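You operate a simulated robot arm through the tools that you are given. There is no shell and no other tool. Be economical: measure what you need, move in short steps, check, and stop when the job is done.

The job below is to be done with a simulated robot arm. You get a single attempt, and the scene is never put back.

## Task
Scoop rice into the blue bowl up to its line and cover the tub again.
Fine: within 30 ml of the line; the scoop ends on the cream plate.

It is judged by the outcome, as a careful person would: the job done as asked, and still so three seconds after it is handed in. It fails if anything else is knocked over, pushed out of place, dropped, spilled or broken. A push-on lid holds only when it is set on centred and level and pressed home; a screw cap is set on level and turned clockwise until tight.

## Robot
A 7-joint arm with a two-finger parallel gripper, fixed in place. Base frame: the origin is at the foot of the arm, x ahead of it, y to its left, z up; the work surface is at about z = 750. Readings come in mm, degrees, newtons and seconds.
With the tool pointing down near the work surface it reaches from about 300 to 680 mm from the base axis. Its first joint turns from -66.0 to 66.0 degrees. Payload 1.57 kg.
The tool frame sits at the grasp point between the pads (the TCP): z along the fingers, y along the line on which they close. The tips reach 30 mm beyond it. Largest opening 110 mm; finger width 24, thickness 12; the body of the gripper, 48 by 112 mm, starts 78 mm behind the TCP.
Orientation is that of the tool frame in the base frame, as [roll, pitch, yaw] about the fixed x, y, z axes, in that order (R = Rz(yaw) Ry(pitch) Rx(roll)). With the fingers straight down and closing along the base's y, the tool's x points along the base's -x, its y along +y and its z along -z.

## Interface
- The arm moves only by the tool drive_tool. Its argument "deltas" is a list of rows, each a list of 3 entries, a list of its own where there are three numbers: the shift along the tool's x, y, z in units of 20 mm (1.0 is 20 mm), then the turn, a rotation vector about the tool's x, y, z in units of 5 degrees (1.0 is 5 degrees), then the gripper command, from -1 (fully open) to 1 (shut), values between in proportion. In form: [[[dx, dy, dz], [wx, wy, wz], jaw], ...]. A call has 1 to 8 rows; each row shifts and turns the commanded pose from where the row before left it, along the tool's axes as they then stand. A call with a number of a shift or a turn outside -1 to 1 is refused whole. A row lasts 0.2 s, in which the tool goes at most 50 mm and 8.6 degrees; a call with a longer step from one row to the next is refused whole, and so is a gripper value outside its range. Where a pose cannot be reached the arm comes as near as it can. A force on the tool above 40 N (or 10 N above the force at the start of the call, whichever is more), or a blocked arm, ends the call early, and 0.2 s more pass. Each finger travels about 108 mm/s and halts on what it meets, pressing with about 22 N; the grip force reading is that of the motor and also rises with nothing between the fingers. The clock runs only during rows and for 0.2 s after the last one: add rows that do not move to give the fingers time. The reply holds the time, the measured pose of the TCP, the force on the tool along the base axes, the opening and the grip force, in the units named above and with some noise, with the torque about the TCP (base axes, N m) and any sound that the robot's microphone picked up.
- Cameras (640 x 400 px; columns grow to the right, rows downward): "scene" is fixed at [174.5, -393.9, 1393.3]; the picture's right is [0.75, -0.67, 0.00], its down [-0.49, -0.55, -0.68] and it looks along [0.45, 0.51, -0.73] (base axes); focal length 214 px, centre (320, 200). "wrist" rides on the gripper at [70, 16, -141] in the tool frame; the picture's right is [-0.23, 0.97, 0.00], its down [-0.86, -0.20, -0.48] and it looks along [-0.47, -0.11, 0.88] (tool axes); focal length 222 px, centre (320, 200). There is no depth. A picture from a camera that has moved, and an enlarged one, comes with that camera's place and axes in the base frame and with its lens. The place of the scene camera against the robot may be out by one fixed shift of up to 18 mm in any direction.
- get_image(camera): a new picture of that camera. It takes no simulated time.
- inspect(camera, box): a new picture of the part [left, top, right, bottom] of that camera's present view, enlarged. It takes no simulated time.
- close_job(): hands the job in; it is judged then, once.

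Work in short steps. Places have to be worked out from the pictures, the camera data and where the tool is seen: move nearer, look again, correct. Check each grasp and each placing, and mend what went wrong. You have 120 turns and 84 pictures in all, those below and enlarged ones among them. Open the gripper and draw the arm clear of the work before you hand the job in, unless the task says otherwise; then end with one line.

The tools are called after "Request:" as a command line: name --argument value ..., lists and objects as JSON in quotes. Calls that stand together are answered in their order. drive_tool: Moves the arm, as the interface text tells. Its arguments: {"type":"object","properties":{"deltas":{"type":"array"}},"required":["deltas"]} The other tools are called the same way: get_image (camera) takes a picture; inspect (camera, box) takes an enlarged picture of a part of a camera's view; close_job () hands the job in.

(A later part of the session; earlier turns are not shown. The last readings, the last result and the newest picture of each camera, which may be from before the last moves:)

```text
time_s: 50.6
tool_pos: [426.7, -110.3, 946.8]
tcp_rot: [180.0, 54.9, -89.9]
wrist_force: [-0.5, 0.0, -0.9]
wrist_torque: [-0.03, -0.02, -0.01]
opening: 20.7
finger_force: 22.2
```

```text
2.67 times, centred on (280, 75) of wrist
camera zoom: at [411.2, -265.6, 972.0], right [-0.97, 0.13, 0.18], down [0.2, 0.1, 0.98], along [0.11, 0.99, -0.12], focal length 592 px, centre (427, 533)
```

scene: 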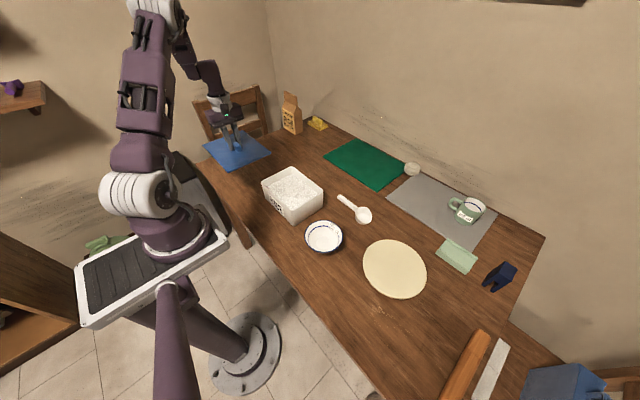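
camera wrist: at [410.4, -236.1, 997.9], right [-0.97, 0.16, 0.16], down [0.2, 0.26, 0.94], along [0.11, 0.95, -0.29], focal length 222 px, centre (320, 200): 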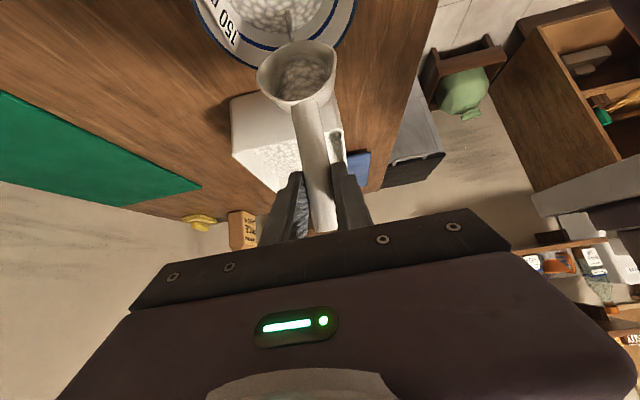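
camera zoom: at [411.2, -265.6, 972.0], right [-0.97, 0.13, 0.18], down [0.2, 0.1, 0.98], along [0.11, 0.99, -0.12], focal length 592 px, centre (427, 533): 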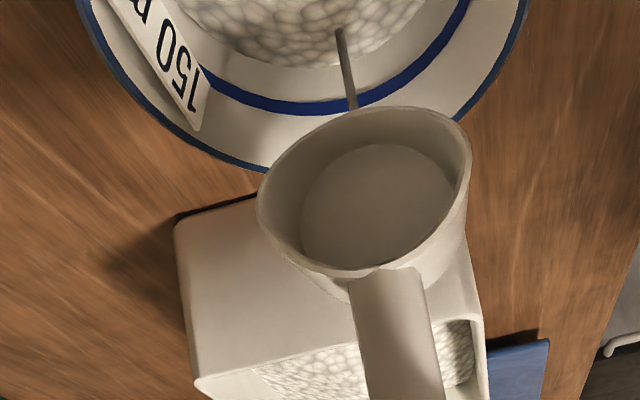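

The cup looks empty. I raise it back to the 45° pose, moving toward the tub, and then look at the bowl level.

Request:
drive_tool --deltas '[[[-0.45, 0, 0.295], [0, 1, 0], 1], [[-0.475, 0, 0.255], [0, 1, 0], 1], [[-0.495, 0, 0.212], [0, 1, 0], 1], [[-0.51, 0, 0.17], [0, 1, 0], 1], [[-0.525, 0, 0.123], [0, 1, 0], 1], [[-0.533, 0, 0.077], [0, 1, 0], 1], [[-0.538, 0, 0.03], [0, 1, 0], 1], [[-0.54, 0, -0.017], [0, 1, 0], 1]]'

Request:
drive_tool --deltas '[[[-0.88, -0.15, 0.237], [0, 0, 0], 1], [[-0.88, -0.2, 0.237], [0, 0, 0], 1], [[-0.88, -0.2, 0.237], [0, 0, 0], 1], [[-0.88, -0.2, 0.237], [0, 0, 0], 1], [[-0.88, -0.2, 0.237], [0, 0, 0], 1], [[0, 0, 0], [0, 0, 0], 1]]'

Request:
get_image --camera "wrist"

Request:
inspect --camera "scene" --box '[290, 205, 360, 260]'

```text
time_s: 52.4
tool_pos: [427.7, -28.8, 979.3]
tcp_rot: [-179.9, 14.9, -89.9]
wrist_force: [0.6, 0.4, -1.0]
wrist_torque: [0.03, 0.0, -0.02]
opening: 20.9
finger_force: 22.3
```

```text
time_s: 53.8
tool_pos: [446.4, 61.8, 979.9]
tcp_rot: [-179.8, 15.0, -90.0]
wrist_force: [-0.1, 0.5, -1.0]
wrist_torque: [0.03, 0.0, 0.02]
opening: 20.7
finger_force: 22.0
```

```text
48 pictures are left
camera wrist: at [429.7, -41.5, 1099.7], right [-0.97, 0.22, 0.06], down [0.2, 0.7, 0.68], along [0.11, 0.68, -0.73], focal length 222 px, centre (320, 200)
```

wrist: 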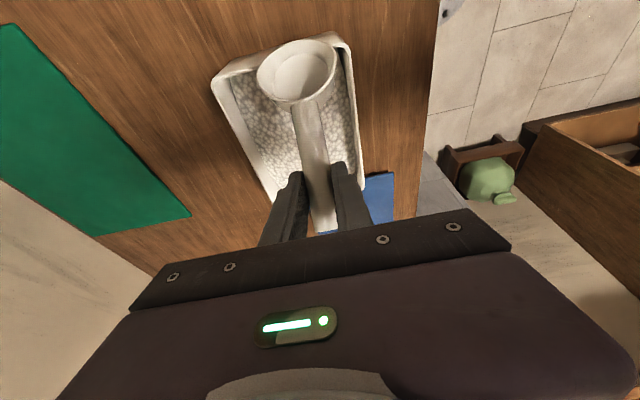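

```text
7.27 times, centred on (325, 232) of scene
camera zoom: at [174.5, -393.9, 1393.3], right [0.75, -0.67, 0.0], down [-0.49, -0.55, -0.68], along [0.45, 0.51, -0.73], focal length 1560 px, centre (284, -36)
```

zoom: 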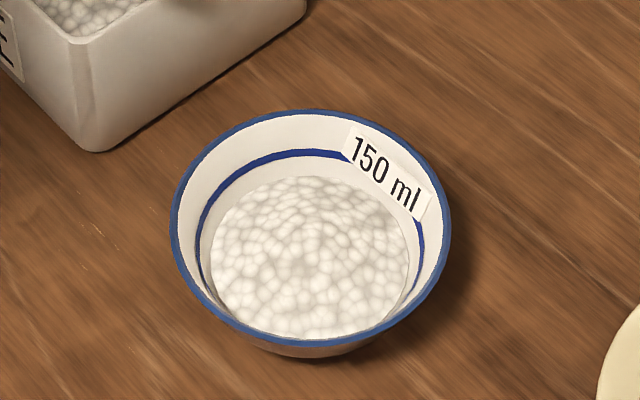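

The bowl's fill width (~91 mm versus ~104 mm at the line) suggests about 90–95 ml so far, so I need about 55–60 ml more. I go back to take a second scoop and will pour it in stages.

Request:
drive_tool --deltas '[[[-0.86, -0.2, 0.31], [0, 0, 0], 1], [[-0.86, -0.2, 0.31], [0, 0, 0], 1], [[-0.86, -0.2, 0.31], [0, 0, 0], 1], [[-0.86, -0.2, 0.31], [0, 0, 0], 1], [[-0.86, -0.2, 0.31], [0, 0, 0], 1], [[-0.86, -0.2, 0.31], [0, 0, 0], 1], [[0, 0, 0], [0, 0, 0], 1]]'

Request:
get_image --camera "wrist"

```text
time_s: 55.4
tool_pos: [470.9, 171.4, 968.8]
tcp_rot: [-179.9, 15.1, -90.1]
wrist_force: [-0.4, 0.0, -2.1]
wrist_torque: [0.03, 0.04, 0.0]
opening: 21.0
finger_force: 21.9
```

```text
46 pictures are left
camera wrist: at [455.1, 67.9, 1089.1], right [-0.97, 0.22, 0.06], down [0.2, 0.7, 0.68], along [0.11, 0.68, -0.73], focal length 222 px, centre (320, 200)
```

wrist: 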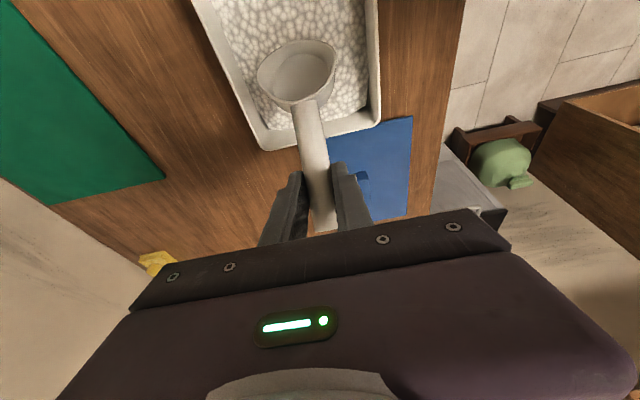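

Same position as before. I plunge slightly shallower (TCP z≈884) for a less heaped scoop.

Request:
drive_tool --deltas '[[[0.233, 0, 0.869], [0, 0, 0], 1], [[0.233, 0, 0.869], [0, 0, 0], 1], [[0.233, 0, 0.869], [0, 0, 0], 1], [[0.1, 0, 0.374], [0, 0, 0], 1], [[0.1, 0, 0.374], [0, 0, 0], 1], [[0.1, 0, 0.374], [0, 0, 0], 1], [[0.1, 0, 0.374], [0, 0, 0], 1]]'

Request:
drive_tool --deltas '[[[0.11, 0, 0.354], [0, 1, 0], 1], [[0.087, 0, 0.29], [0, 1, 0], 1], [[0.139, 0, 0.264], [0, 1, 0], 1], [[0.195, 0, 0.3], [0, 1, 0], 1], [[0.205, 0, 0.239], [0, 1, 0], 1], [[0.112, 0, 0], [0, 1, 0], 1], [[0.093, 0, -0.172], [0, 1, 0], 1], [[0.108, 0, -0.21], [0, 1, 0], 1]]'

Request:
drive_tool --deltas '[[[0.018, 0, -0.24], [0, 1, 0], 1], [[0.042, 0, -0.172], [0, 1, 0], 1], [[0, 0, 0], [0, 0, 0], 1]]'

Request:
inspect --camera "wrist" --box '[200, 0, 420, 140]'

Request:
inspect --camera "scene" --box '[260, 150, 350, 225]'

```text
time_s: 57.0
tool_pos: [471.9, 170.9, 883.5]
tcp_rot: [-179.9, 15.0, -90.0]
wrist_force: [0.4, -0.5, -1.5]
wrist_torque: [0.08, -0.01, -0.01]
opening: 20.8
finger_force: 21.9
```

```text
time_s: 58.8
tool_pos: [470.1, 153.8, 864.6]
tcp_rot: [-179.8, -25.0, -90.1]
wrist_force: [0.0, 0.6, -1.0]
wrist_torque: [0.11, 0.02, -0.02]
opening: 21.1
finger_force: 22.0
```

```text
time_s: 59.6
tool_pos: [470.0, 157.1, 872.5]
tcp_rot: [-179.9, -35.0, -90.3]
wrist_force: [0.1, 0.9, -1.2]
wrist_torque: [0.13, -0.01, 0.03]
opening: 21.2
finger_force: 22.3
```

```text
2.86 times, centred on (310, 70) of wrist
camera zoom: at [454.5, 182.3, 1029.8], right [-0.97, 0.19, -0.13], down [0.2, 0.97, -0.1], along [0.11, -0.12, -0.99], focal length 635 px, centre (349, 571)
```

zoom: 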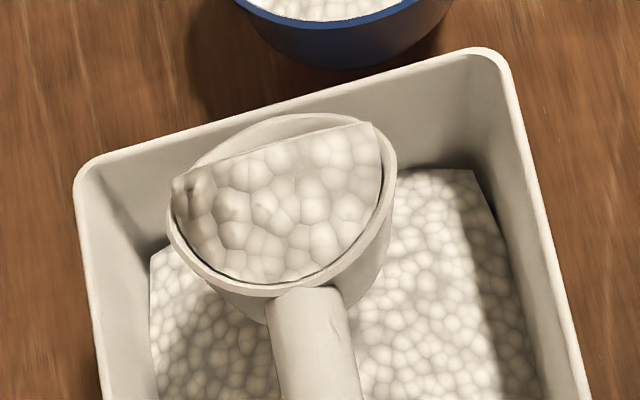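

```text
5.33 times, centred on (305, 188) of scene
camera zoom: at [174.5, -393.9, 1393.3], right [0.75, -0.67, 0.0], down [-0.49, -0.55, -0.68], along [0.45, 0.51, -0.73], focal length 1144 px, centre (400, 267)
```

zoom: 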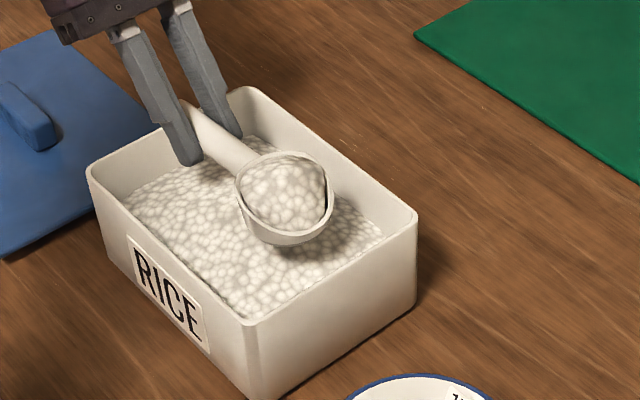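

The scoop is loaded again. I carry it to the bowl by the same route.

Request:
drive_tool --deltas '[[[0.2, 0, -0.287], [0, 0, 0], 1], [[0.4, 0, -0.573], [0, 0, 0], 1], [[0.4, 0, -0.573], [0, 0, 0], 1], [[0.1, 0, -0.14], [0, 0, 0], 1], [[0.2, 0.1, 0.14], [0, 0, 0], 1], [[0.4, 0.2, 0.28], [0, 0, 0], 1], [[0.553, 0.213, 0.387], [0, 0, 0], 1], [[0.553, 0.213, 0.387], [0, 0, 0], 1]]'

Request:
drive_tool --deltas '[[[0.553, 0.213, 0.387], [0, 0, 0], 1], [[0.553, 0.213, 0.387], [0, 0, 0], 1], [[0.553, 0.213, 0.387], [0, 0, 0], 1], [[0.553, 0.213, 0.387], [0, 0, 0], 1], [[0.553, 0.213, 0.387], [0, 0, 0], 1], [[0.553, 0.213, 0.387], [0, 0, 0], 1], [[0.4, 0.1, 0.28], [0, 0, 0], 1], [[0.1, 0, 0.07], [0, 0, 0], 1]]'

Request:
drive_tool --deltas '[[[-0.06, -0.03, 0.068], [0, -1, 0], 1], [[0.037, -0.03, 0.137], [0, -1, 0], 1], [[0.094, 0, 0.154], [0, -1, 0], 1], [[0.121, 0, 0.15], [0, -1, 0], 1], [[0.214, 0, 0.11], [0, -1, 0], 1], [[0.28, 0, 0], [0, -1, 0], 1], [[0.337, 0, -0.121], [0, -1, 0], 1], [[0.35, 0, -0.25], [0, -1, 0], 1]]'

Request:
inspect --camera "scene" --box '[290, 190, 370, 260]'

```text
time_s: 61.4
tool_pos: [455.4, 116.5, 911.9]
tcp_rot: [-179.9, -35.0, -89.9]
wrist_force: [0.0, -0.1, -1.1]
wrist_torque: [0.12, 0.04, 0.03]
opening: 21.3
finger_force: 22.3
```

```text
time_s: 63.2
tool_pos: [427.9, 22.6, 912.4]
tcp_rot: [-179.8, -34.9, -90.2]
wrist_force: [-0.2, -1.0, -1.2]
wrist_torque: [0.12, 0.03, 0.01]
opening: 21.1
finger_force: 21.5
```

```text
time_s: 65.0
tool_pos: [429.0, -8.7, 911.4]
tcp_rot: [-179.9, 5.1, -89.9]
wrist_force: [0.0, 1.0, -1.4]
wrist_torque: [0.06, -0.05, 0.02]
opening: 21.4
finger_force: 22.6
```

```text
5.71 times, centred on (330, 225) of scene
camera zoom: at [174.5, -393.9, 1393.3], right [0.75, -0.67, 0.0], down [-0.49, -0.55, -0.68], along [0.45, 0.51, -0.73], focal length 1226 px, centre (263, 57)
```

zoom: 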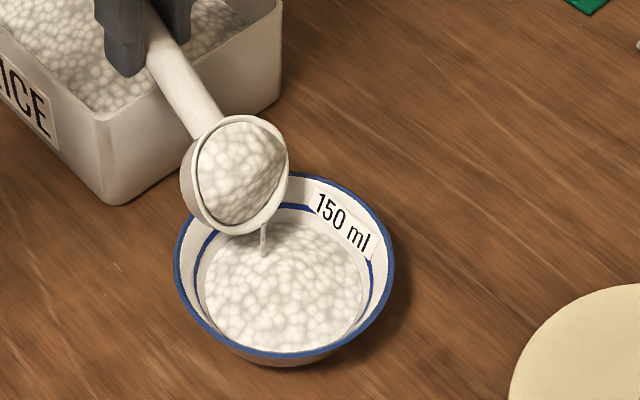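

Flow starts. I tilt another 10° and pause to look.

Request:
drive_tool --deltas '[[[0.372, 0, -0.334], [0, -1, 0], 1], [[0.391, 0, -0.374], [0, -1, 0], 1], [[0, 0, 0], [0, 0, 0], 1], [[0, 0, 0], [0, 0, 0], 1], [[0, 0, 0], [0, 0, 0], 1]]'

Request:
inspect --camera "scene" --box '[290, 190, 370, 260]'

```text
time_s: 66.2
tool_pos: [429.9, -26.3, 923.3]
tcp_rot: [-179.9, 15.0, -90.0]
wrist_force: [0.0, -0.1, -1.4]
wrist_torque: [0.04, 0.0, 0.02]
opening: 21.3
finger_force: 21.7
```

```text
5.71 times, centred on (330, 225) of scene
camera zoom: at [174.5, -393.9, 1393.3], right [0.75, -0.67, 0.0], down [-0.49, -0.55, -0.68], along [0.45, 0.51, -0.73], focal length 1226 px, centre (263, 57)
```

zoom: 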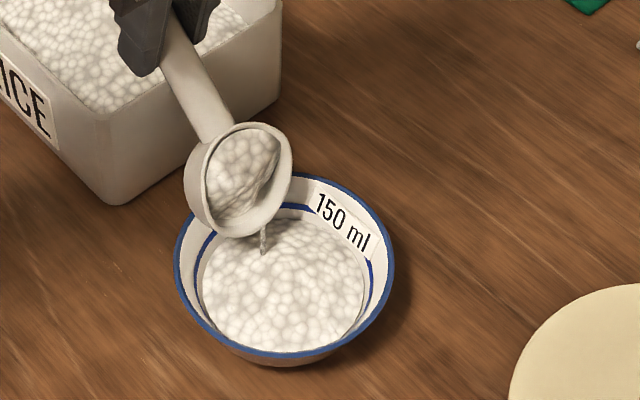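

The level is rising (fill width ~0.89 of the line's). I tilt a bit more and pause.

Request:
drive_tool --deltas '[[[0.357, 0, -0.406], [0, -1, 0], 1], [[0, 0, 0], [0, 0, 0], 1], [[0, 0, 0], [0, 0, 0], 1], [[0, 0, 0], [0, 0, 0], 1], [[0, 0, 0], [0, 0, 0], 1]]'

Request:
inspect --camera "scene" --box '[290, 190, 370, 260]'

```text
time_s: 67.4
tool_pos: [428.9, -34.2, 930.0]
tcp_rot: [-179.9, 20.0, -89.9]
wrist_force: [0.5, -0.4, -1.1]
wrist_torque: [0.03, 0.02, 0.02]
opening: 21.1
finger_force: 22.1
```

```text
5.71 times, centred on (330, 225) of scene
camera zoom: at [174.5, -393.9, 1393.3], right [0.75, -0.67, 0.0], down [-0.49, -0.55, -0.68], along [0.45, 0.51, -0.73], focal length 1226 px, centre (263, 57)
```

zoom: 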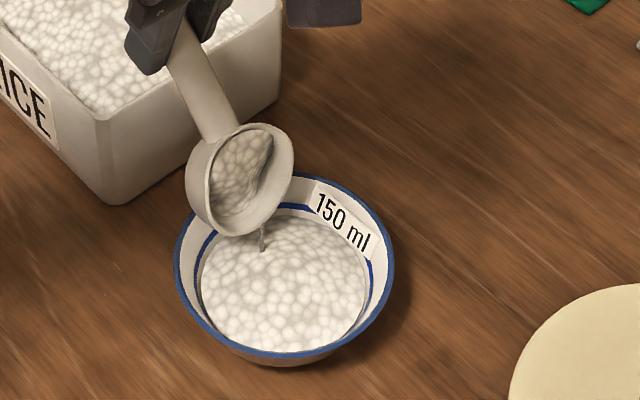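

The rice is now just beneath the line (~0.93 width ratio, about 115–120 ml). I tilt 5° more and look closely.

Request:
drive_tool --deltas '[[[0.384, 0, -0.406], [0, -1, 0], 1], [[0, 0, 0], [0, 0, 0], 1], [[0, 0, 0], [0, 0, 0], 1], [[0, 0, 0], [0, 0, 0], 1], [[0, 0, 0], [0, 0, 0], 1]]'

Request:
inspect --camera "scene" --box '[300, 210, 350, 255]'

```text
time_s: 68.6
tool_pos: [430.9, -44.0, 934.7]
tcp_rot: [-179.9, 24.9, -90.0]
wrist_force: [0.3, -0.5, -0.7]
wrist_torque: [-0.01, 0.01, -0.01]
opening: 20.9
finger_force: 21.9
```

```text
8.89 times, centred on (325, 232) of scene
camera zoom: at [174.5, -393.9, 1393.3], right [0.75, -0.67, 0.0], down [-0.49, -0.55, -0.68], along [0.45, 0.51, -0.73], focal length 1906 px, centre (276, -89)
```

zoom: 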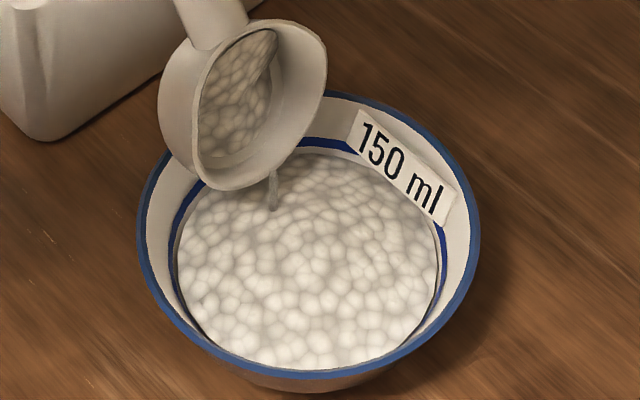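

The rice surface is just touching the lower side of the line. One more small step.

Request:
drive_tool --deltas '[[[0.369, 0, -0.393], [0, -1, 0], 1], [[0, 0, 0], [0, 0, 0], 1], [[0, 0, 0], [0, 0, 0], 1], [[0, 0, 0], [0, 0, 0], 1], [[0, 0, 0], [0, 0, 0], 1]]'

Request:
inspect --camera "scene" --box '[300, 210, 350, 255]'

Request:
inspect --camera "wrist" --box '[180, 0, 420, 150]'

```text
time_s: 69.8
tool_pos: [430.5, -54.1, 937.4]
tcp_rot: [-179.9, 30.0, -89.9]
wrist_force: [0.4, 0.2, -1.2]
wrist_torque: [0.03, -0.04, 0.01]
opening: 21.0
finger_force: 22.0
```

```text
8.89 times, centred on (325, 232) of scene
camera zoom: at [174.5, -393.9, 1393.3], right [0.75, -0.67, 0.0], down [-0.49, -0.55, -0.68], along [0.45, 0.51, -0.73], focal length 1906 px, centre (276, -89)
```

zoom: 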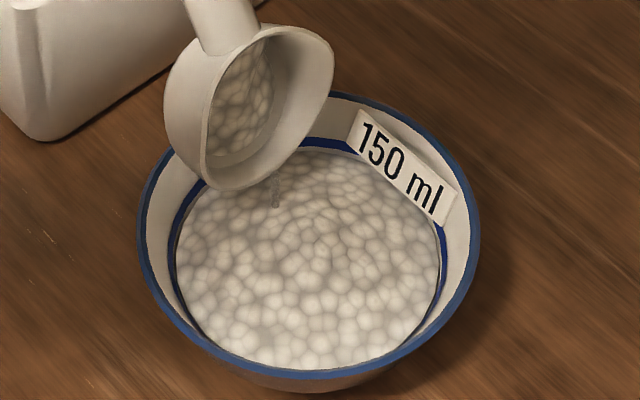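

```text
2.67 times, centred on (300, 75) of wrist
camera zoom: at [414.1, -185.4, 1027.3], right [-0.97, 0.2, 0.11], down [0.2, 0.5, 0.84], along [0.11, 0.84, -0.53], focal length 592 px, centre (373, 533)
```

zoom: 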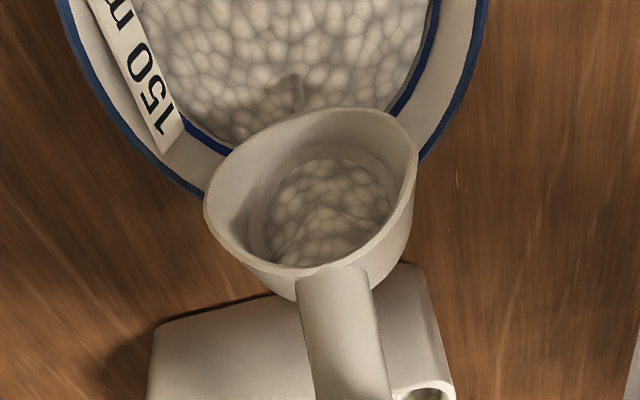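

The rice reaches the lower edge of the line all round. I add one more 5° step to bring it to the line itself.

Request:
drive_tool --deltas '[[[0.376, 0, -0.448], [0, -1, 0], 1], [[0, 0, 0], [0, 0, 0], 1], [[0, 0, 0], [0, 0, 0], 1], [[0, 0, 0], [0, 0, 0], 1], [[0, 0, 0], [0, 0, 0], 1]]'

Request:
inspect --camera "scene" --box '[300, 210, 350, 255]'

```text
time_s: 71.0
tool_pos: [430.9, -65.5, 941.9]
tcp_rot: [-179.8, 35.0, -89.9]
wrist_force: [-0.2, -0.8, -1.2]
wrist_torque: [-0.01, -0.03, 0.02]
opening: 21.1
finger_force: 22.6
```

```text
8.89 times, centred on (325, 232) of scene
camera zoom: at [174.5, -393.9, 1393.3], right [0.75, -0.67, 0.0], down [-0.49, -0.55, -0.68], along [0.45, 0.51, -0.73], focal length 1906 px, centre (276, -89)
```

zoom: 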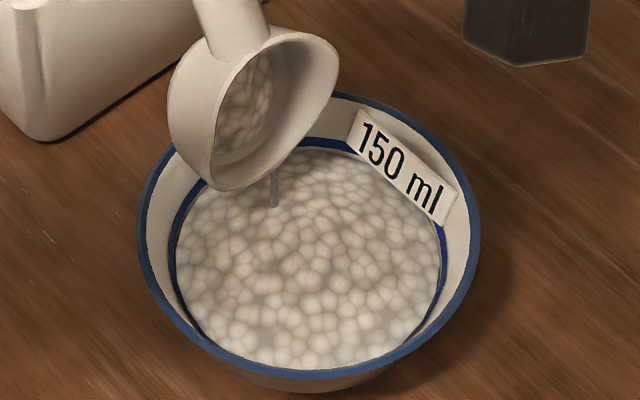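

The flow is small and the level is still at the line's lower edge. What remains in the cup (~15 ml) fits, so I empty it into the bowl.

Request:
drive_tool --deltas '[[[0.364, 0, -0.438], [0, -1, 0], 1], [[0.357, 0, -0.43], [0, -1, 0], 1], [[0, 0, 0], [0, 0, 0], 1], [[0, 0, 0], [0, 0, 0], 1], [[0, 0, 0], [0, 0, 0], 1]]'

Request:
inspect --camera "scene" --box '[300, 210, 350, 255]'

Request:
inspect --camera "wrist" --box '[180, 0, 420, 150]'

```text
time_s: 72.2
tool_pos: [432.2, -88.0, 947.8]
tcp_rot: [-180.0, 45.0, -89.9]
wrist_force: [0.4, -0.5, -0.4]
wrist_torque: [-0.01, -0.03, 0.01]
opening: 21.0
finger_force: 22.1
```

```text
8.89 times, centred on (325, 232) of scene
camera zoom: at [174.5, -393.9, 1393.3], right [0.75, -0.67, 0.0], down [-0.49, -0.55, -0.68], along [0.45, 0.51, -0.73], focal length 1906 px, centre (276, -89)
```

zoom: 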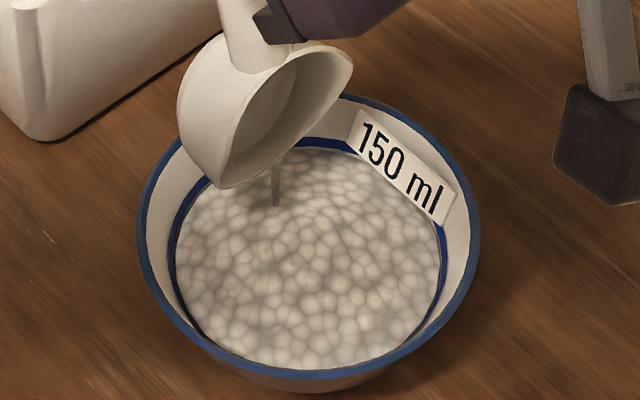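

```text
2.67 times, centred on (300, 75) of wrist
camera zoom: at [414.8, -236.6, 999.9], right [-0.97, 0.16, 0.16], down [0.2, 0.27, 0.94], along [0.11, 0.95, -0.29], focal length 592 px, centre (373, 533)
```

zoom: 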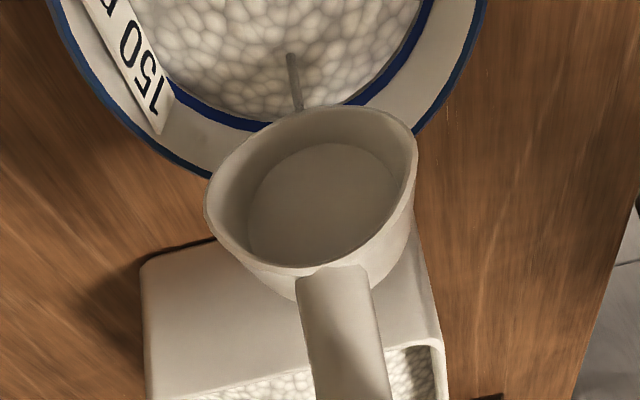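

The cup is emptied. I tip a last bit and wait, then back the scoop off so that I can view the bowl.

Request:
drive_tool --deltas '[[[0.353, 0, -0.424], [0, -1, 0], 1], [[0.37, 0, -0.44], [0, -1, 0], 1], [[0, 0, 0], [0, 0, 0], 1], [[0, 0, 0], [0, 0, 0], 1], [[0, 0, 0], [0, 0, 0], 1], [[0, 0, 0], [0, 0, 0], 1], [[0, 0, 0], [0, 0, 0], 1], [[0, 0, 0], [0, 0, 0], 1]]'

Request:
drive_tool --deltas '[[[-0.45, 0, 0.295], [0, 1, 0], 1], [[-0.475, 0, 0.255], [0, 1, 0], 1], [[-0.495, 0, 0.212], [0, 1, 0], 1], [[-0.51, 0, 0.17], [0, 1, 0], 1], [[-0.525, 0, 0.123], [0, 1, 0], 1], [[-0.533, 0, 0.077], [0, 1, 0], 1], [[-0.538, 0, 0.03], [0, 1, 0], 1], [[-0.54, 0, -0.017], [0, 1, 0], 1]]'

Request:
drive_tool --deltas '[[[-0.88, 0, 0.237], [0, 1, 0], 1], [[-0.9, 0, 0.16], [0, 1, 0], 1], [[-0.9, 0, 0.08], [0, 1, 0], 1], [[0, 0, 0], [0, 1, 0], 1], [[0, 0, 0], [0, 1, 0], 1], [[0, 0, 0], [0, 1, 0], 1], [[0, 0, 0], [0, 1, 0], 1], [[0, 0, 0], [0, 1, 0], 1]]'

Request:
inspect --camera "scene" --box '[300, 210, 350, 255]'

Request:
get_image --camera "wrist"

```text
time_s: 74.0
tool_pos: [428.6, -109.9, 948.3]
tcp_rot: [-179.9, 55.0, -89.9]
wrist_force: [0.0, -0.4, -0.6]
wrist_torque: [-0.01, -0.01, 0.02]
opening: 20.6
finger_force: 22.2
```

```text
time_s: 75.8
tool_pos: [429.9, -31.1, 981.3]
tcp_rot: [-179.8, 14.9, -90.0]
wrist_force: [-0.6, 0.3, -1.5]
wrist_torque: [0.03, 0.01, 0.02]
opening: 21.2
finger_force: 22.1
```

```text
time_s: 77.6
tool_pos: [429.4, 24.4, 980.1]
tcp_rot: [-179.9, -25.0, -90.0]
wrist_force: [-0.3, -0.1, -1.2]
wrist_torque: [0.04, 0.02, 0.01]
opening: 21.1
finger_force: 22.1
```

```text
8.89 times, centred on (325, 232) of scene
camera zoom: at [174.5, -393.9, 1393.3], right [0.75, -0.67, 0.0], down [-0.49, -0.55, -0.68], along [0.45, 0.51, -0.73], focal length 1906 px, centre (276, -89)
```

zoom: 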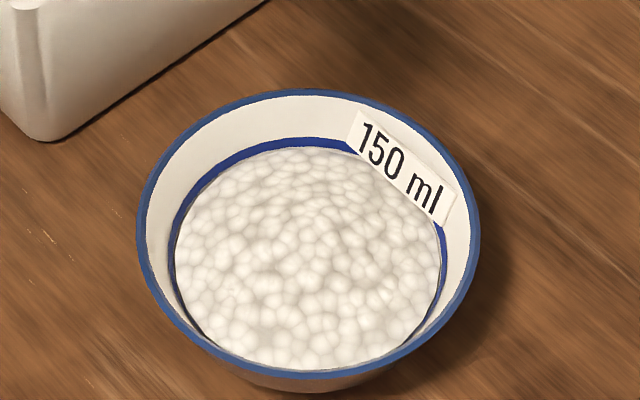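

```text
33 pictures are left
camera wrist: at [413.3, 21.8, 1139.5], right [-0.97, 0.21, -0.1], down [0.2, 0.98, 0.07], along [0.11, 0.05, -0.99], focal length 222 px, centre (320, 200)
```

wrist: 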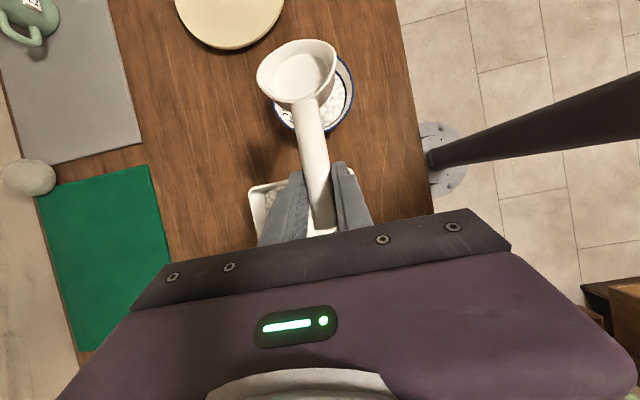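

The rice lies right at the line's edge and the table is clean. Now I carry the empty scoop to the cream plate (centre ≈ (532, -345)).

Request:
drive_tool --deltas '[[[0, 0, 0], [0, 1, 0], 1], [[0.81, -0.303, 0.467], [0, 0, 0], 1], [[0.81, -0.303, 0.467], [0, 0, 0], 1], [[0.81, -0.303, 0.467], [0, 0, 0], 1], [[0.81, -0.303, 0.467], [0, 0, 0], 1], [[0.81, -0.303, 0.467], [0, 0, 0], 1], [[0.81, -0.303, 0.467], [0, 0, 0], 1], [[0.81, -0.303, 0.467], [0, 0, 0], 1]]'

Request:
drive_tool --deltas '[[[0.75, -0.303, 0.57], [0, 0, 0], 1], [[0.75, -0.303, 0.57], [0, 0, 0], 1], [[0.75, -0.303, 0.57], [0, 0, 0], 1], [[0.75, -0.303, 0.57], [0, 0, 0], 1], [[0.75, -0.303, 0.57], [0, 0, 0], 1], [[0.75, -0.303, 0.57], [0, 0, 0], 1], [[0.75, -0.303, 0.57], [0, 0, 0], 1], [[0, 0, 0], [0, 0, 0], 1]]'

Request:
get_image --camera "wrist"

Request:
get_image --camera "scene"

```text
time_s: 79.4
tool_pos: [471.9, -106.6, 980.9]
tcp_rot: [-179.9, -30.0, -90.0]
wrist_force: [-0.2, 0.3, -1.3]
wrist_torque: [0.08, -0.01, 0.01]
opening: 20.8
finger_force: 21.7
```

```text
time_s: 81.2
tool_pos: [514.5, -238.0, 964.0]
tcp_rot: [179.9, -30.0, -90.0]
wrist_force: [0.4, -0.4, -0.8]
wrist_torque: [0.07, -0.03, 0.01]
opening: 20.8
finger_force: 21.9
```

```text
32 pictures are left
camera wrist: at [498.9, -227.1, 1123.7], right [-0.97, 0.2, -0.11], down [0.2, 0.98, -0.01], along [0.11, -0.04, -0.99], focal length 222 px, centre (320, 200)
```

wrist: 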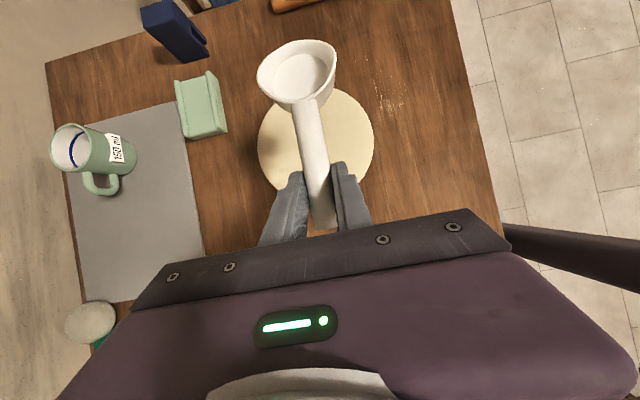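

```text
31 pictures are left
```

scene: 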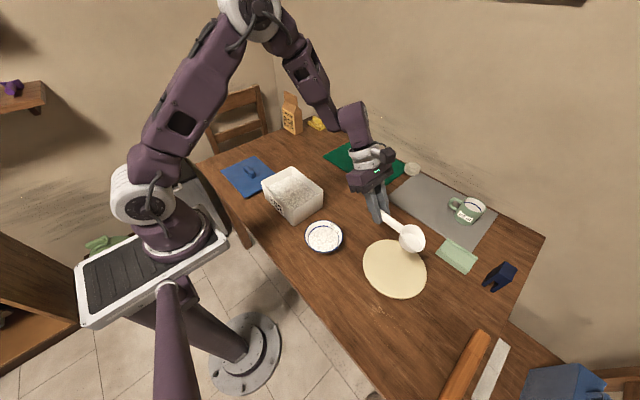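

The plate centre reads (527, -342). I move the scoop so it is centred over the plate and lower it.

Request:
drive_tool --deltas '[[[-0.158, -0.078, 0.948], [0, 0, 0], 1], [[-0.158, -0.078, 0.948], [0, 0, 0], 1], [[-0.158, -0.078, 0.948], [0, 0, 0], 1], [[-0.158, -0.078, 0.948], [0, 0, 0], 1], [[-0.158, -0.078, 0.948], [0, 0, 0], 1], [[-0.158, -0.078, 0.948], [0, 0, 0], 1], [[-0.158, -0.078, 0.948], [0, 0, 0], 1], [[-0.158, -0.078, 0.948], [0, 0, 0], 1]]'

Request:
drive_tool --deltas '[[[-0.2, 0, 0.346], [0, 0, 0], 1], [[-0.2, 0, 0.346], [0, 0, 0], 1], [[0, 0, 0], [0, 0, 0], 1]]'

Request:
inspect --camera "scene" --box '[340, 200, 450, 310]'

Request:
get_image --camera "wrist"

```text
time_s: 83.0
tool_pos: [529.2, -290.4, 820.0]
tcp_rot: [-179.9, -30.0, -90.1]
wrist_force: [0.4, 1.5, -0.9]
wrist_torque: [0.07, 0.03, 0.03]
opening: 21.2
finger_force: 22.1
```

```text
time_s: 83.8
tool_pos: [529.6, -292.0, 805.3]
tcp_rot: [-179.9, -30.1, -90.0]
wrist_force: [0.0, 0.3, 8.1]
wrist_torque: [-0.64, 0.01, -0.03]
opening: 21.0
finger_force: 22.0
```

```text
3.64 times, centred on (395, 255) of scene
camera zoom: at [174.3, -393.8, 1393.3], right [0.75, -0.67, 0.0], down [-0.49, -0.55, -0.68], along [0.45, 0.51, -0.73], focal length 780 px, centre (47, 0)
```

zoom: 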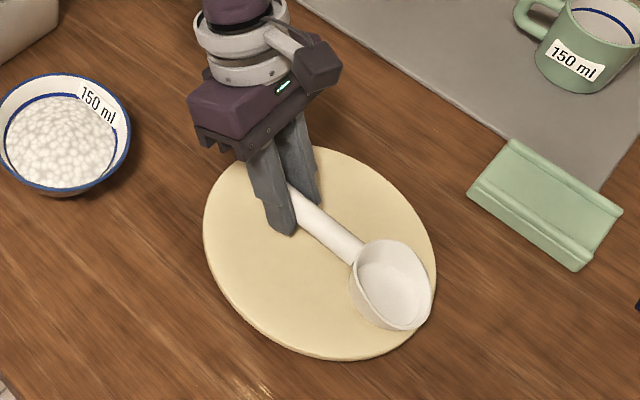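

```text
29 pictures are left
camera wrist: at [512.2, -280.9, 963.9], right [-0.97, 0.2, -0.12], down [0.2, 0.98, -0.01], along [0.11, -0.04, -0.99], focal length 222 px, centre (320, 200)
```

wrist: 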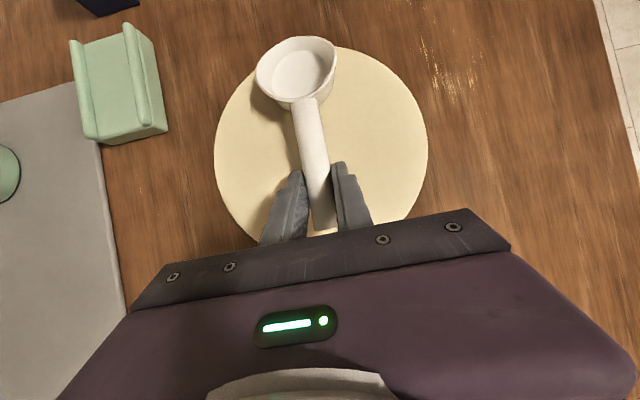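

The cup touched the plate (surface ≈ 770) but sits toward the far edge. I lift 10 mm, shift 15 mm toward +y, and set it down again.

Request:
drive_tool --deltas '[[[0.25, 0, -0.433], [0, 0, 0], 1], [[-0.325, 0, -0.188], [0, 0, 0], 1], [[-0.325, 0.1, -0.188], [0, 0, 0], 1], [[0, 0, 0], [0, 0, 0], 1], [[-0.15, 0, 0.26], [0, 0, 0], 1], [[-0.05, 0, 0.087], [0, 0, 0], 1], [[0, 0, 0], [0, 0, 0], 1]]'

```text
time_s: 85.4
tool_pos: [527.2, -275.1, 805.4]
tcp_rot: [-179.9, -30.0, -89.9]
wrist_force: [0.0, 0.7, -1.4]
wrist_torque: [0.07, 0.0, 0.03]
opening: 21.3
finger_force: 22.3
```

There is no contact at the same height here, so earlier it was touching the raised plate edge. I lower gently further.

Request:
drive_tool --deltas '[[[-0.05, 0, 0.087], [0, 0, 0], 1], [[-0.05, 0, 0.087], [0, 0, 0], 1], [[-0.05, 0, 0.087], [0, 0, 0], 1], [[0, 0, 0], [0, 0, 0], 1]]'

```text
time_s: 86.4
tool_pos: [525.9, -275.3, 800.6]
tcp_rot: [-179.8, -29.9, -90.1]
wrist_force: [1.6, 5.3, 17.4]
wrist_torque: [-0.37, 0.06, 0.03]
opening: 21.4
finger_force: 22.4
```

Contact now: cup and fingertips are at the plate surface. I back off 1 mm and open gently.

Request:
drive_tool --deltas '[[[0.025, 0, -0.043], [0, 0, 0], 1], [[0, 0, 0], [0, 0, 0], 0.55], [[0, 0, 0], [0, 0, 0], 0.45], [[0, 0, 0], [0, 0, 0], 0.3], [[0, 0, 0], [0, 0, 0], 0.3]]'

Request:
get_image --camera "wrist"

Request:
inspect --camera "scene" --box '[340, 200, 450, 310]'

```text
time_s: 87.6
tool_pos: [526.1, -274.7, 801.4]
tcp_rot: [-179.8, -30.1, -90.0]
wrist_force: [1.1, 0.5, 3.6]
wrist_torque: [-0.04, 0.04, -0.02]
opening: 37.3
finger_force: 0.0
```

```text
28 pictures are left
camera wrist: at [509.0, -264.9, 959.9], right [-0.97, 0.2, -0.11], down [0.2, 0.98, -0.01], along [0.11, -0.03, -0.99], focal length 222 px, centre (320, 200)
```

wrist: 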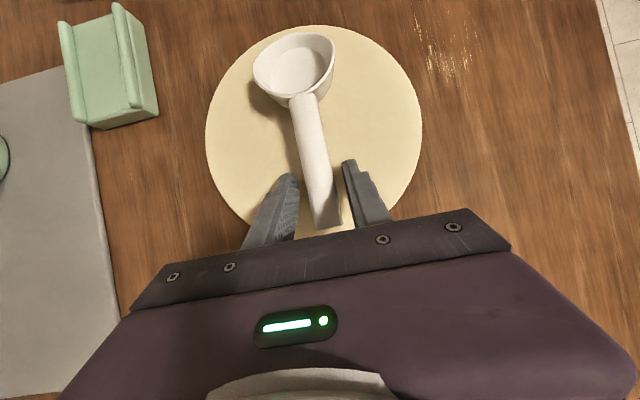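

```text
3.64 times, centred on (395, 255) of scene
camera zoom: at [174.4, -393.9, 1393.3], right [0.75, -0.67, 0.0], down [-0.49, -0.55, -0.68], along [0.45, 0.51, -0.73], focal length 780 px, centre (47, 0)
```

zoom: 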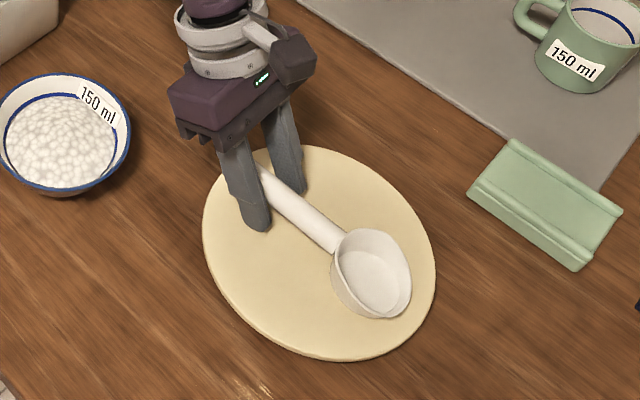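

The scoop rests on the plate, released. I rise straight up.

Request:
drive_tool --deltas '[[[0.2, 0, -0.346], [0, 0, 0], 0.2], [[0.45, 0, -0.78], [0, 0, 0], 0.2], [[0.45, 0, -0.78], [0, 0, 0], 0.2], [[0.45, 0, -0.78], [0, 0, 0], 0.2], [[0.45, 0, -0.78], [0, 0, 0], 0.2], [[0.45, 0, -0.78], [0, 0, 0], 0], [[0.45, 0, -0.78], [0, 0, 0], 0], [[0.45, 0, -0.78], [0, 0, 0], 0]]'

Request:
inspect --camera "scene" --box '[340, 200, 450, 310]'

```text
time_s: 89.4
tool_pos: [525.5, -276.3, 935.7]
tcp_rot: [-179.9, -30.0, -90.0]
wrist_force: [-0.3, 0.4, -0.8]
wrist_torque: [0.01, -0.01, 0.0]
opening: 55.0
finger_force: 0.0
```

```text
3.64 times, centred on (395, 255) of scene
camera zoom: at [174.5, -393.9, 1393.3], right [0.75, -0.67, 0.0], down [-0.49, -0.55, -0.68], along [0.45, 0.51, -0.73], focal length 780 px, centre (47, 0)
```

zoom: 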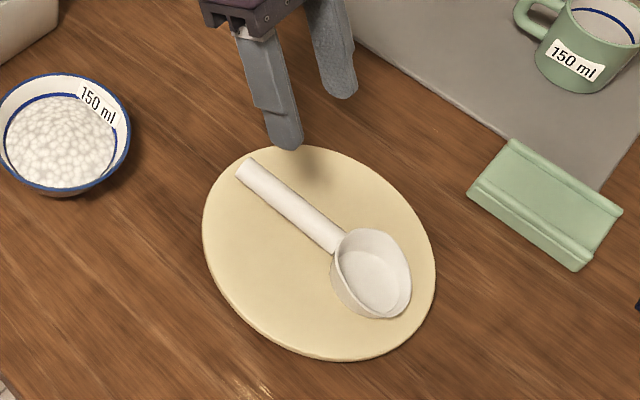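

The scoop rests fully on the plate. I straighten the tool and travel to the lid.

Request:
drive_tool --deltas '[[[0, 0, -0.2], [0, -1, 0], 0], [[0, 0, -0.2], [0, -1, 0], 0], [[0, 0, -0.2], [0, -1, 0], 0], [[0, 0, -0.2], [0, -1, 0], 0], [[0, 0, -0.2], [0, -1, 0], 0], [[0, 0, -0.2], [0, -1, 0], 0], [[-0.8, 0.1, 0], [0, 0, 0], 0], [[-1, 0.15, 0], [0, 0, 0], 0]]'

Request:
drive_tool --deltas '[[[-1, 0.15, 0], [0, 0, 0], 0], [[-1, 0.15, 0], [0, 0, 0], 0], [[-1, 0.15, 0], [0, 0, 0], 0], [[-1, 0.15, 0], [0, 0, 0], 0], [[-1, 0.15, 0], [0, 0, 0], 0], [[-1, 0.15, 0], [0, 0, 0], 0], [[-1, 0.15, 0], [0, 0, 0], 0], [[-1, 0.15, 0], [0, 0, 0], 0]]'

Request:
drive_tool --deltas '[[[-1, 0.15, 0], [0, 0, 0], 0], [[-1, 0.15, 0], [0, 0, 0], 0], [[-1, 0.15, 0], [0, 0, 0], 0], [[-1, 0.15, 0], [0, 0, 0], 0], [[-1, 0.15, 0], [0, 0, 0], 0], [[-1, 0.15, 0], [0, 0, 0], 0], [[-1, 0.15, 0], [0, 0, 0], 0], [[-1, 0.15, 0], [0, 0, 0], 0]]'

Request:
drive_tool --deltas '[[[-1, 0.15, 0], [0, 0, 0], 0], [[-1, 0.15, 0], [0, 0, 0], 0], [[-1, 0.15, 0], [0, 0, 0], 0], [[-1, 0.15, 0], [0, 0, 0], 0], [[-1, 0.15, 0], [0, 0, 0], 0], [[-1, 0.15, 0], [0, 0, 0], 0], [[-1, 0.15, 0], [0, 0, 0], 0], [[-1, 0.15, 0], [0, 0, 0], 0]]'

```text
time_s: 91.2
tool_pos: [518.7, -233.7, 957.5]
tcp_rot: [-179.9, 0.0, -90.0]
wrist_force: [-0.2, 0.3, -0.6]
wrist_torque: [-0.05, 0.03, -0.03]
opening: 55.2
finger_force: 0.0
```

```text
time_s: 93.0
tool_pos: [497.3, -71.3, 955.5]
tcp_rot: [-179.9, 0.0, -90.1]
wrist_force: [-0.3, 0.1, 0.5]
wrist_torque: [0.0, 0.01, -0.02]
opening: 55.0
finger_force: 0.0
```

```text
time_s: 94.8
tool_pos: [474.6, 87.6, 958.3]
tcp_rot: [-179.8, 0.0, -90.0]
wrist_force: [0.1, 0.1, 0.3]
wrist_torque: [0.01, 0.0, 0.05]
opening: 55.1
finger_force: 0.0
```

```text
time_s: 96.6
tool_pos: [449.7, 246.4, 957.8]
tcp_rot: [-179.8, 0.0, -90.0]
wrist_force: [0.0, -0.5, 0.2]
wrist_torque: [0.01, 0.02, -0.03]
opening: 55.1
finger_force: 0.1
```

Nearly there; I finish the move over the lid handle and start down.

Request:
drive_tool --deltas '[[[-1, 0.17, 0], [0, 0, 0], 0], [[-1, 0.17, 0], [0, 0, 0], 0], [[-1, 0.17, 0], [0, 0, 0], 0], [[-1, 0.17, 0], [0, 0, 0], 0], [[-1.0, 0.17, 0], [0, 0, 0], 0], [[0, 0, 0.9], [0, 0, 0], 0], [[0, 0, 0.9], [0, 0, 0], 0], [[0, 0, 0.9], [0, 0, 0], 0]]'

Request:
get_image --camera "wrist"

```text
time_s: 98.4
tool_pos: [432.0, 347.4, 903.2]
tcp_rot: [-179.9, 0.0, -90.0]
wrist_force: [-0.1, 0.0, -0.3]
wrist_torque: [-0.03, -0.02, -0.06]
opening: 55.2
finger_force: 0.1
```

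```text
25 pictures are left
camera wrist: at [415.8, 278.2, 1046.6], right [-0.97, 0.23, 0.0], down [0.2, 0.85, 0.48], along [0.11, 0.47, -0.88], focal length 222 px, centre (320, 200)
```

wrist: 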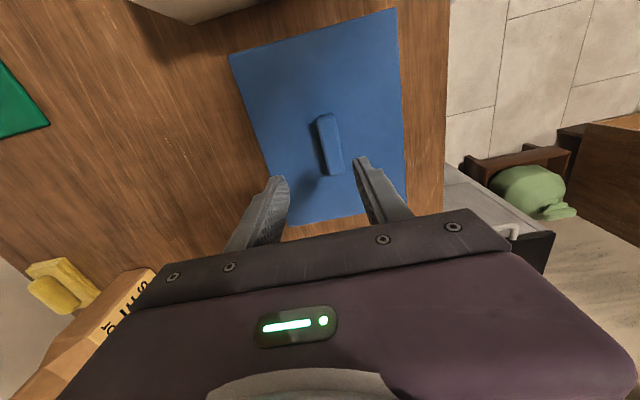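

The handle is centred between the fingers. I descend to the same grasp height as before and close.

Request:
drive_tool --deltas '[[[0, 0, 0.9], [0, 0, 0], 0], [[0, 0, 0.9], [0, 0, 0], 0], [[0, 0, 0.9], [0, 0, 0], 0], [[0, 0, 0.9], [0, 0, 0], 0], [[0, 0, 0.9], [0, 0, 0], 0], [[0, 0, 0.5], [0, 0, 0], 0], [[0, 0, 0.1], [0, 0, 0], 0], [[0, 0, 0], [0, 0, 0], 0.3]]'

Request:
drive_tool --deltas '[[[0, 0, 0], [0, 0, 0], 0.6], [[0, 0, 0], [0, 0, 0], 1], [[0, 0, 0], [0, 0, 0], 1]]'

```text
time_s: 100.2
tool_pos: [432.7, 347.6, 803.4]
tcp_rot: [-179.9, 0.0, -90.0]
wrist_force: [0.5, -0.1, -0.3]
wrist_torque: [-0.02, 0.0, -0.02]
opening: 38.3
finger_force: 0.1
```

```text
time_s: 101.0
tool_pos: [432.1, 348.1, 801.3]
tcp_rot: [-179.8, 0.0, -90.0]
wrist_force: [0.7, 0.2, 0.4]
wrist_torque: [0.06, 0.02, -0.01]
opening: 21.3
finger_force: 21.8
```

Handle gripped (21.3 mm). I lift and carry the lid back over the tub; the seated position was TCP (472, 100).

Request:
drive_tool --deltas '[[[0, 0, -0.5], [0, 0, 0], 1], [[0, 0, -0.9], [0, 0, 0], 1], [[0, 0, -0.9], [0, 0, 0], 1], [[0, 0, -0.9], [0, 0, 0], 1], [[0, 0, -0.9], [0, 0, 0], 1], [[0, 0, -0.9], [0, 0, 0], 1], [[0, 0, -0.9], [0, 0, 0], 1], [[0, 0, -0.9], [0, 0, 0], 1]]'

Request:
drive_tool --deltas '[[[0.4, -0.06, -0.3], [0, 0, 0], 1], [[0.9, -0.15, 0], [0, 0, 0], 1], [[0.9, -0.15, 0], [0, 0, 0], 1], [[0.9, -0.15, 0], [0, 0, 0], 1], [[0.9, -0.15, 0], [0, 0, 0], 1], [[0.9, -0.15, 0], [0, 0, 0], 1], [[0.9, -0.15, 0], [0, 0, 0], 1], [[0.9, -0.15, 0], [0, 0, 0], 1]]'

Request:
drive_tool --deltas '[[[0.9, -0.15, 0], [0, 0, 0], 1], [[0.9, -0.15, 0], [0, 0, 0], 1], [[0.9, -0.15, 0], [0, 0, 0], 1], [[0.9, -0.15, 0], [0, 0, 0], 1], [[0.9, -0.15, 0], [0, 0, 0], 1], [[0.9, -0.15, 0], [0, 0, 0], 1], [[0.3, -0.05, 0], [0, 0, 0], 1], [[0, 0, 0], [0, 0, 0], 1]]'

Request:
get_image --camera "wrist"

Request:
inspect --camera "scene" --box '[230, 130, 370, 235]'

```text
time_s: 102.8
tool_pos: [431.7, 346.6, 938.7]
tcp_rot: [-179.8, 0.0, -90.0]
wrist_force: [-0.2, 0.0, -1.6]
wrist_torque: [0.04, -0.02, 0.02]
opening: 21.6
finger_force: 22.2
```

```text
time_s: 104.6
tool_pos: [452.6, 212.7, 944.3]
tcp_rot: [-179.9, 0.1, -90.1]
wrist_force: [0.2, -0.1, -1.1]
wrist_torque: [0.01, -0.02, 0.02]
opening: 21.7
finger_force: 21.6
```

```text
time_s: 106.4
tool_pos: [472.4, 100.0, 943.7]
tcp_rot: [-179.9, 0.0, -90.0]
wrist_force: [-0.6, 0.3, -1.2]
wrist_torque: [-0.01, 0.01, 0.01]
opening: 21.5
finger_force: 21.9
```

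```text
24 pictures are left
camera wrist: at [455.8, 30.2, 1086.5], right [-0.97, 0.23, 0.0], down [0.2, 0.85, 0.48], along [0.11, 0.47, -0.88], focal length 222 px, centre (320, 200)
```

wrist: 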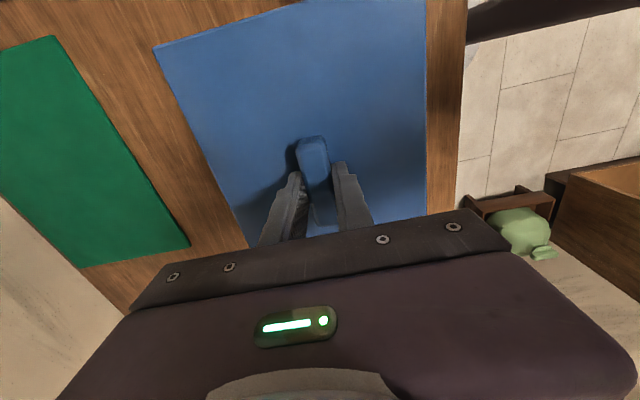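

```text
3.81 times, centred on (300, 182) of scene
camera zoom: at [174.5, -393.9, 1393.3], right [0.75, -0.67, 0.0], down [-0.49, -0.55, -0.68], along [0.45, 0.51, -0.73], focal length 817 px, centre (396, 267)
```

zoom: 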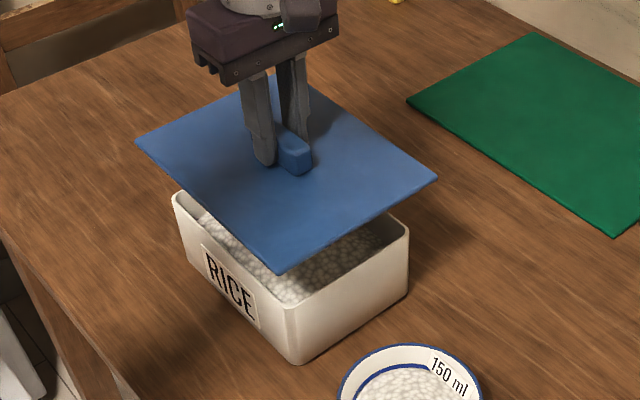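

The lid is level and positioned above the tub. I lower it to just above the seat.

Request:
drive_tool --deltas '[[[0, 0, 0.7], [0, 0, 0], 1], [[0, 0, 0.7], [0, 0, 0], 1], [[0, 0, 0.5], [0, 0, 0], 1], [[0, 0, 0.3], [0, 0, 0], 1], [[0, 0, 0.2], [0, 0, 0], 1], [[0, 0, 0], [0, 0, 0], 1]]'

Request:
inspect --camera "scene" --box '[240, 150, 350, 235]'

```text
time_s: 107.8
tool_pos: [472.9, 100.1, 893.9]
tcp_rot: [-179.9, 0.0, -90.0]
wrist_force: [-0.6, -0.3, -1.4]
wrist_torque: [-0.03, -0.01, 0.02]
opening: 21.6
finger_force: 21.8
```

```text
4.71 times, centred on (295, 192) of scene
camera zoom: at [174.5, -393.9, 1393.3], right [0.75, -0.67, 0.0], down [-0.49, -0.55, -0.68], along [0.45, 0.51, -0.73], focal length 1009 px, centre (438, 235)
```

zoom: 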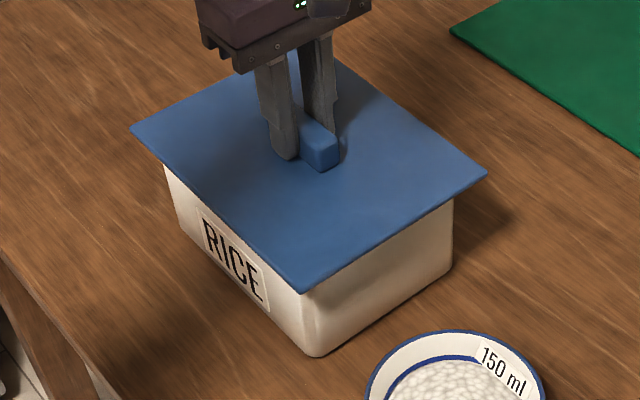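

The lid looks well centred. I lower it in small steps until it seats.

Request:
drive_tool --deltas '[[[0, 0, 0.2], [0, 0, 0], 1], [[0, 0, 0.2], [0, 0, 0], 1], [[0, 0, 0.15], [0, 0, 0], 1], [[0, 0, 0.1], [0, 0, 0], 1], [[0, 0, 0], [0, 0, 0], 1]]'

```text
time_s: 109.0
tool_pos: [473.3, 99.1, 882.8]
tcp_rot: [-179.9, 0.0, -90.0]
wrist_force: [-14.9, 0.5, 16.9]
wrist_torque: [0.01, -0.26, 0.03]
opening: 22.3
finger_force: 21.3
```

A sideways reaction in -x shows the lid about 1–2 mm too far in +x. I ease up slightly, correct, and press down again.

Request:
drive_tool --deltas '[[[0, 0.05, -0.1], [0, 0, 0], 1], [[0, 0.05, 0], [0, 0, 0], 1], [[0, 0, 0], [0, 0, 0], 1]]'

Request:
drive_tool --deltas '[[[0, 0, 0.1], [0, 0, 0], 1], [[0, 0, 0.05], [0, 0, 0], 1], [[0, 0, 0.05], [0, 0, 0], 1], [[0, 0, 0], [0, 0, 0], 1]]'

```text
time_s: 109.8
tool_pos: [470.9, 98.7, 886.2]
tcp_rot: [-179.9, 0.0, -90.0]
wrist_force: [0.2, 0.2, -1.8]
wrist_torque: [-0.01, -0.01, 0.01]
opening: 21.5
finger_force: 22.3
```

```text
time_s: 110.8
tool_pos: [471.7, 100.2, 880.3]
tcp_rot: [-180.0, 0.1, -90.0]
wrist_force: [-0.4, -0.9, -1.6]
wrist_torque: [0.01, 0.02, 0.01]
opening: 21.8
finger_force: 21.9
```

No side force now and it went lower. I continue pressing down.

Request:
drive_tool --deltas '[[[0, 0, 0.05], [0, 0, 0], 1], [[0, 0, 0.05], [0, 0, 0], 1], [[0, 0, 0.05], [0, 0, 0], 1], [[0, 0, 0.05], [0, 0, 0], 1], [[0, 0, 0], [0, 0, 0], 1]]'

```text
time_s: 112.0
tool_pos: [471.1, 100.3, 877.5]
tcp_rot: [-179.7, 0.0, -90.0]
wrist_force: [-0.3, -1.8, 18.2]
wrist_torque: [-0.06, 0.1, -0.02]
opening: 21.4
finger_force: 22.2
```

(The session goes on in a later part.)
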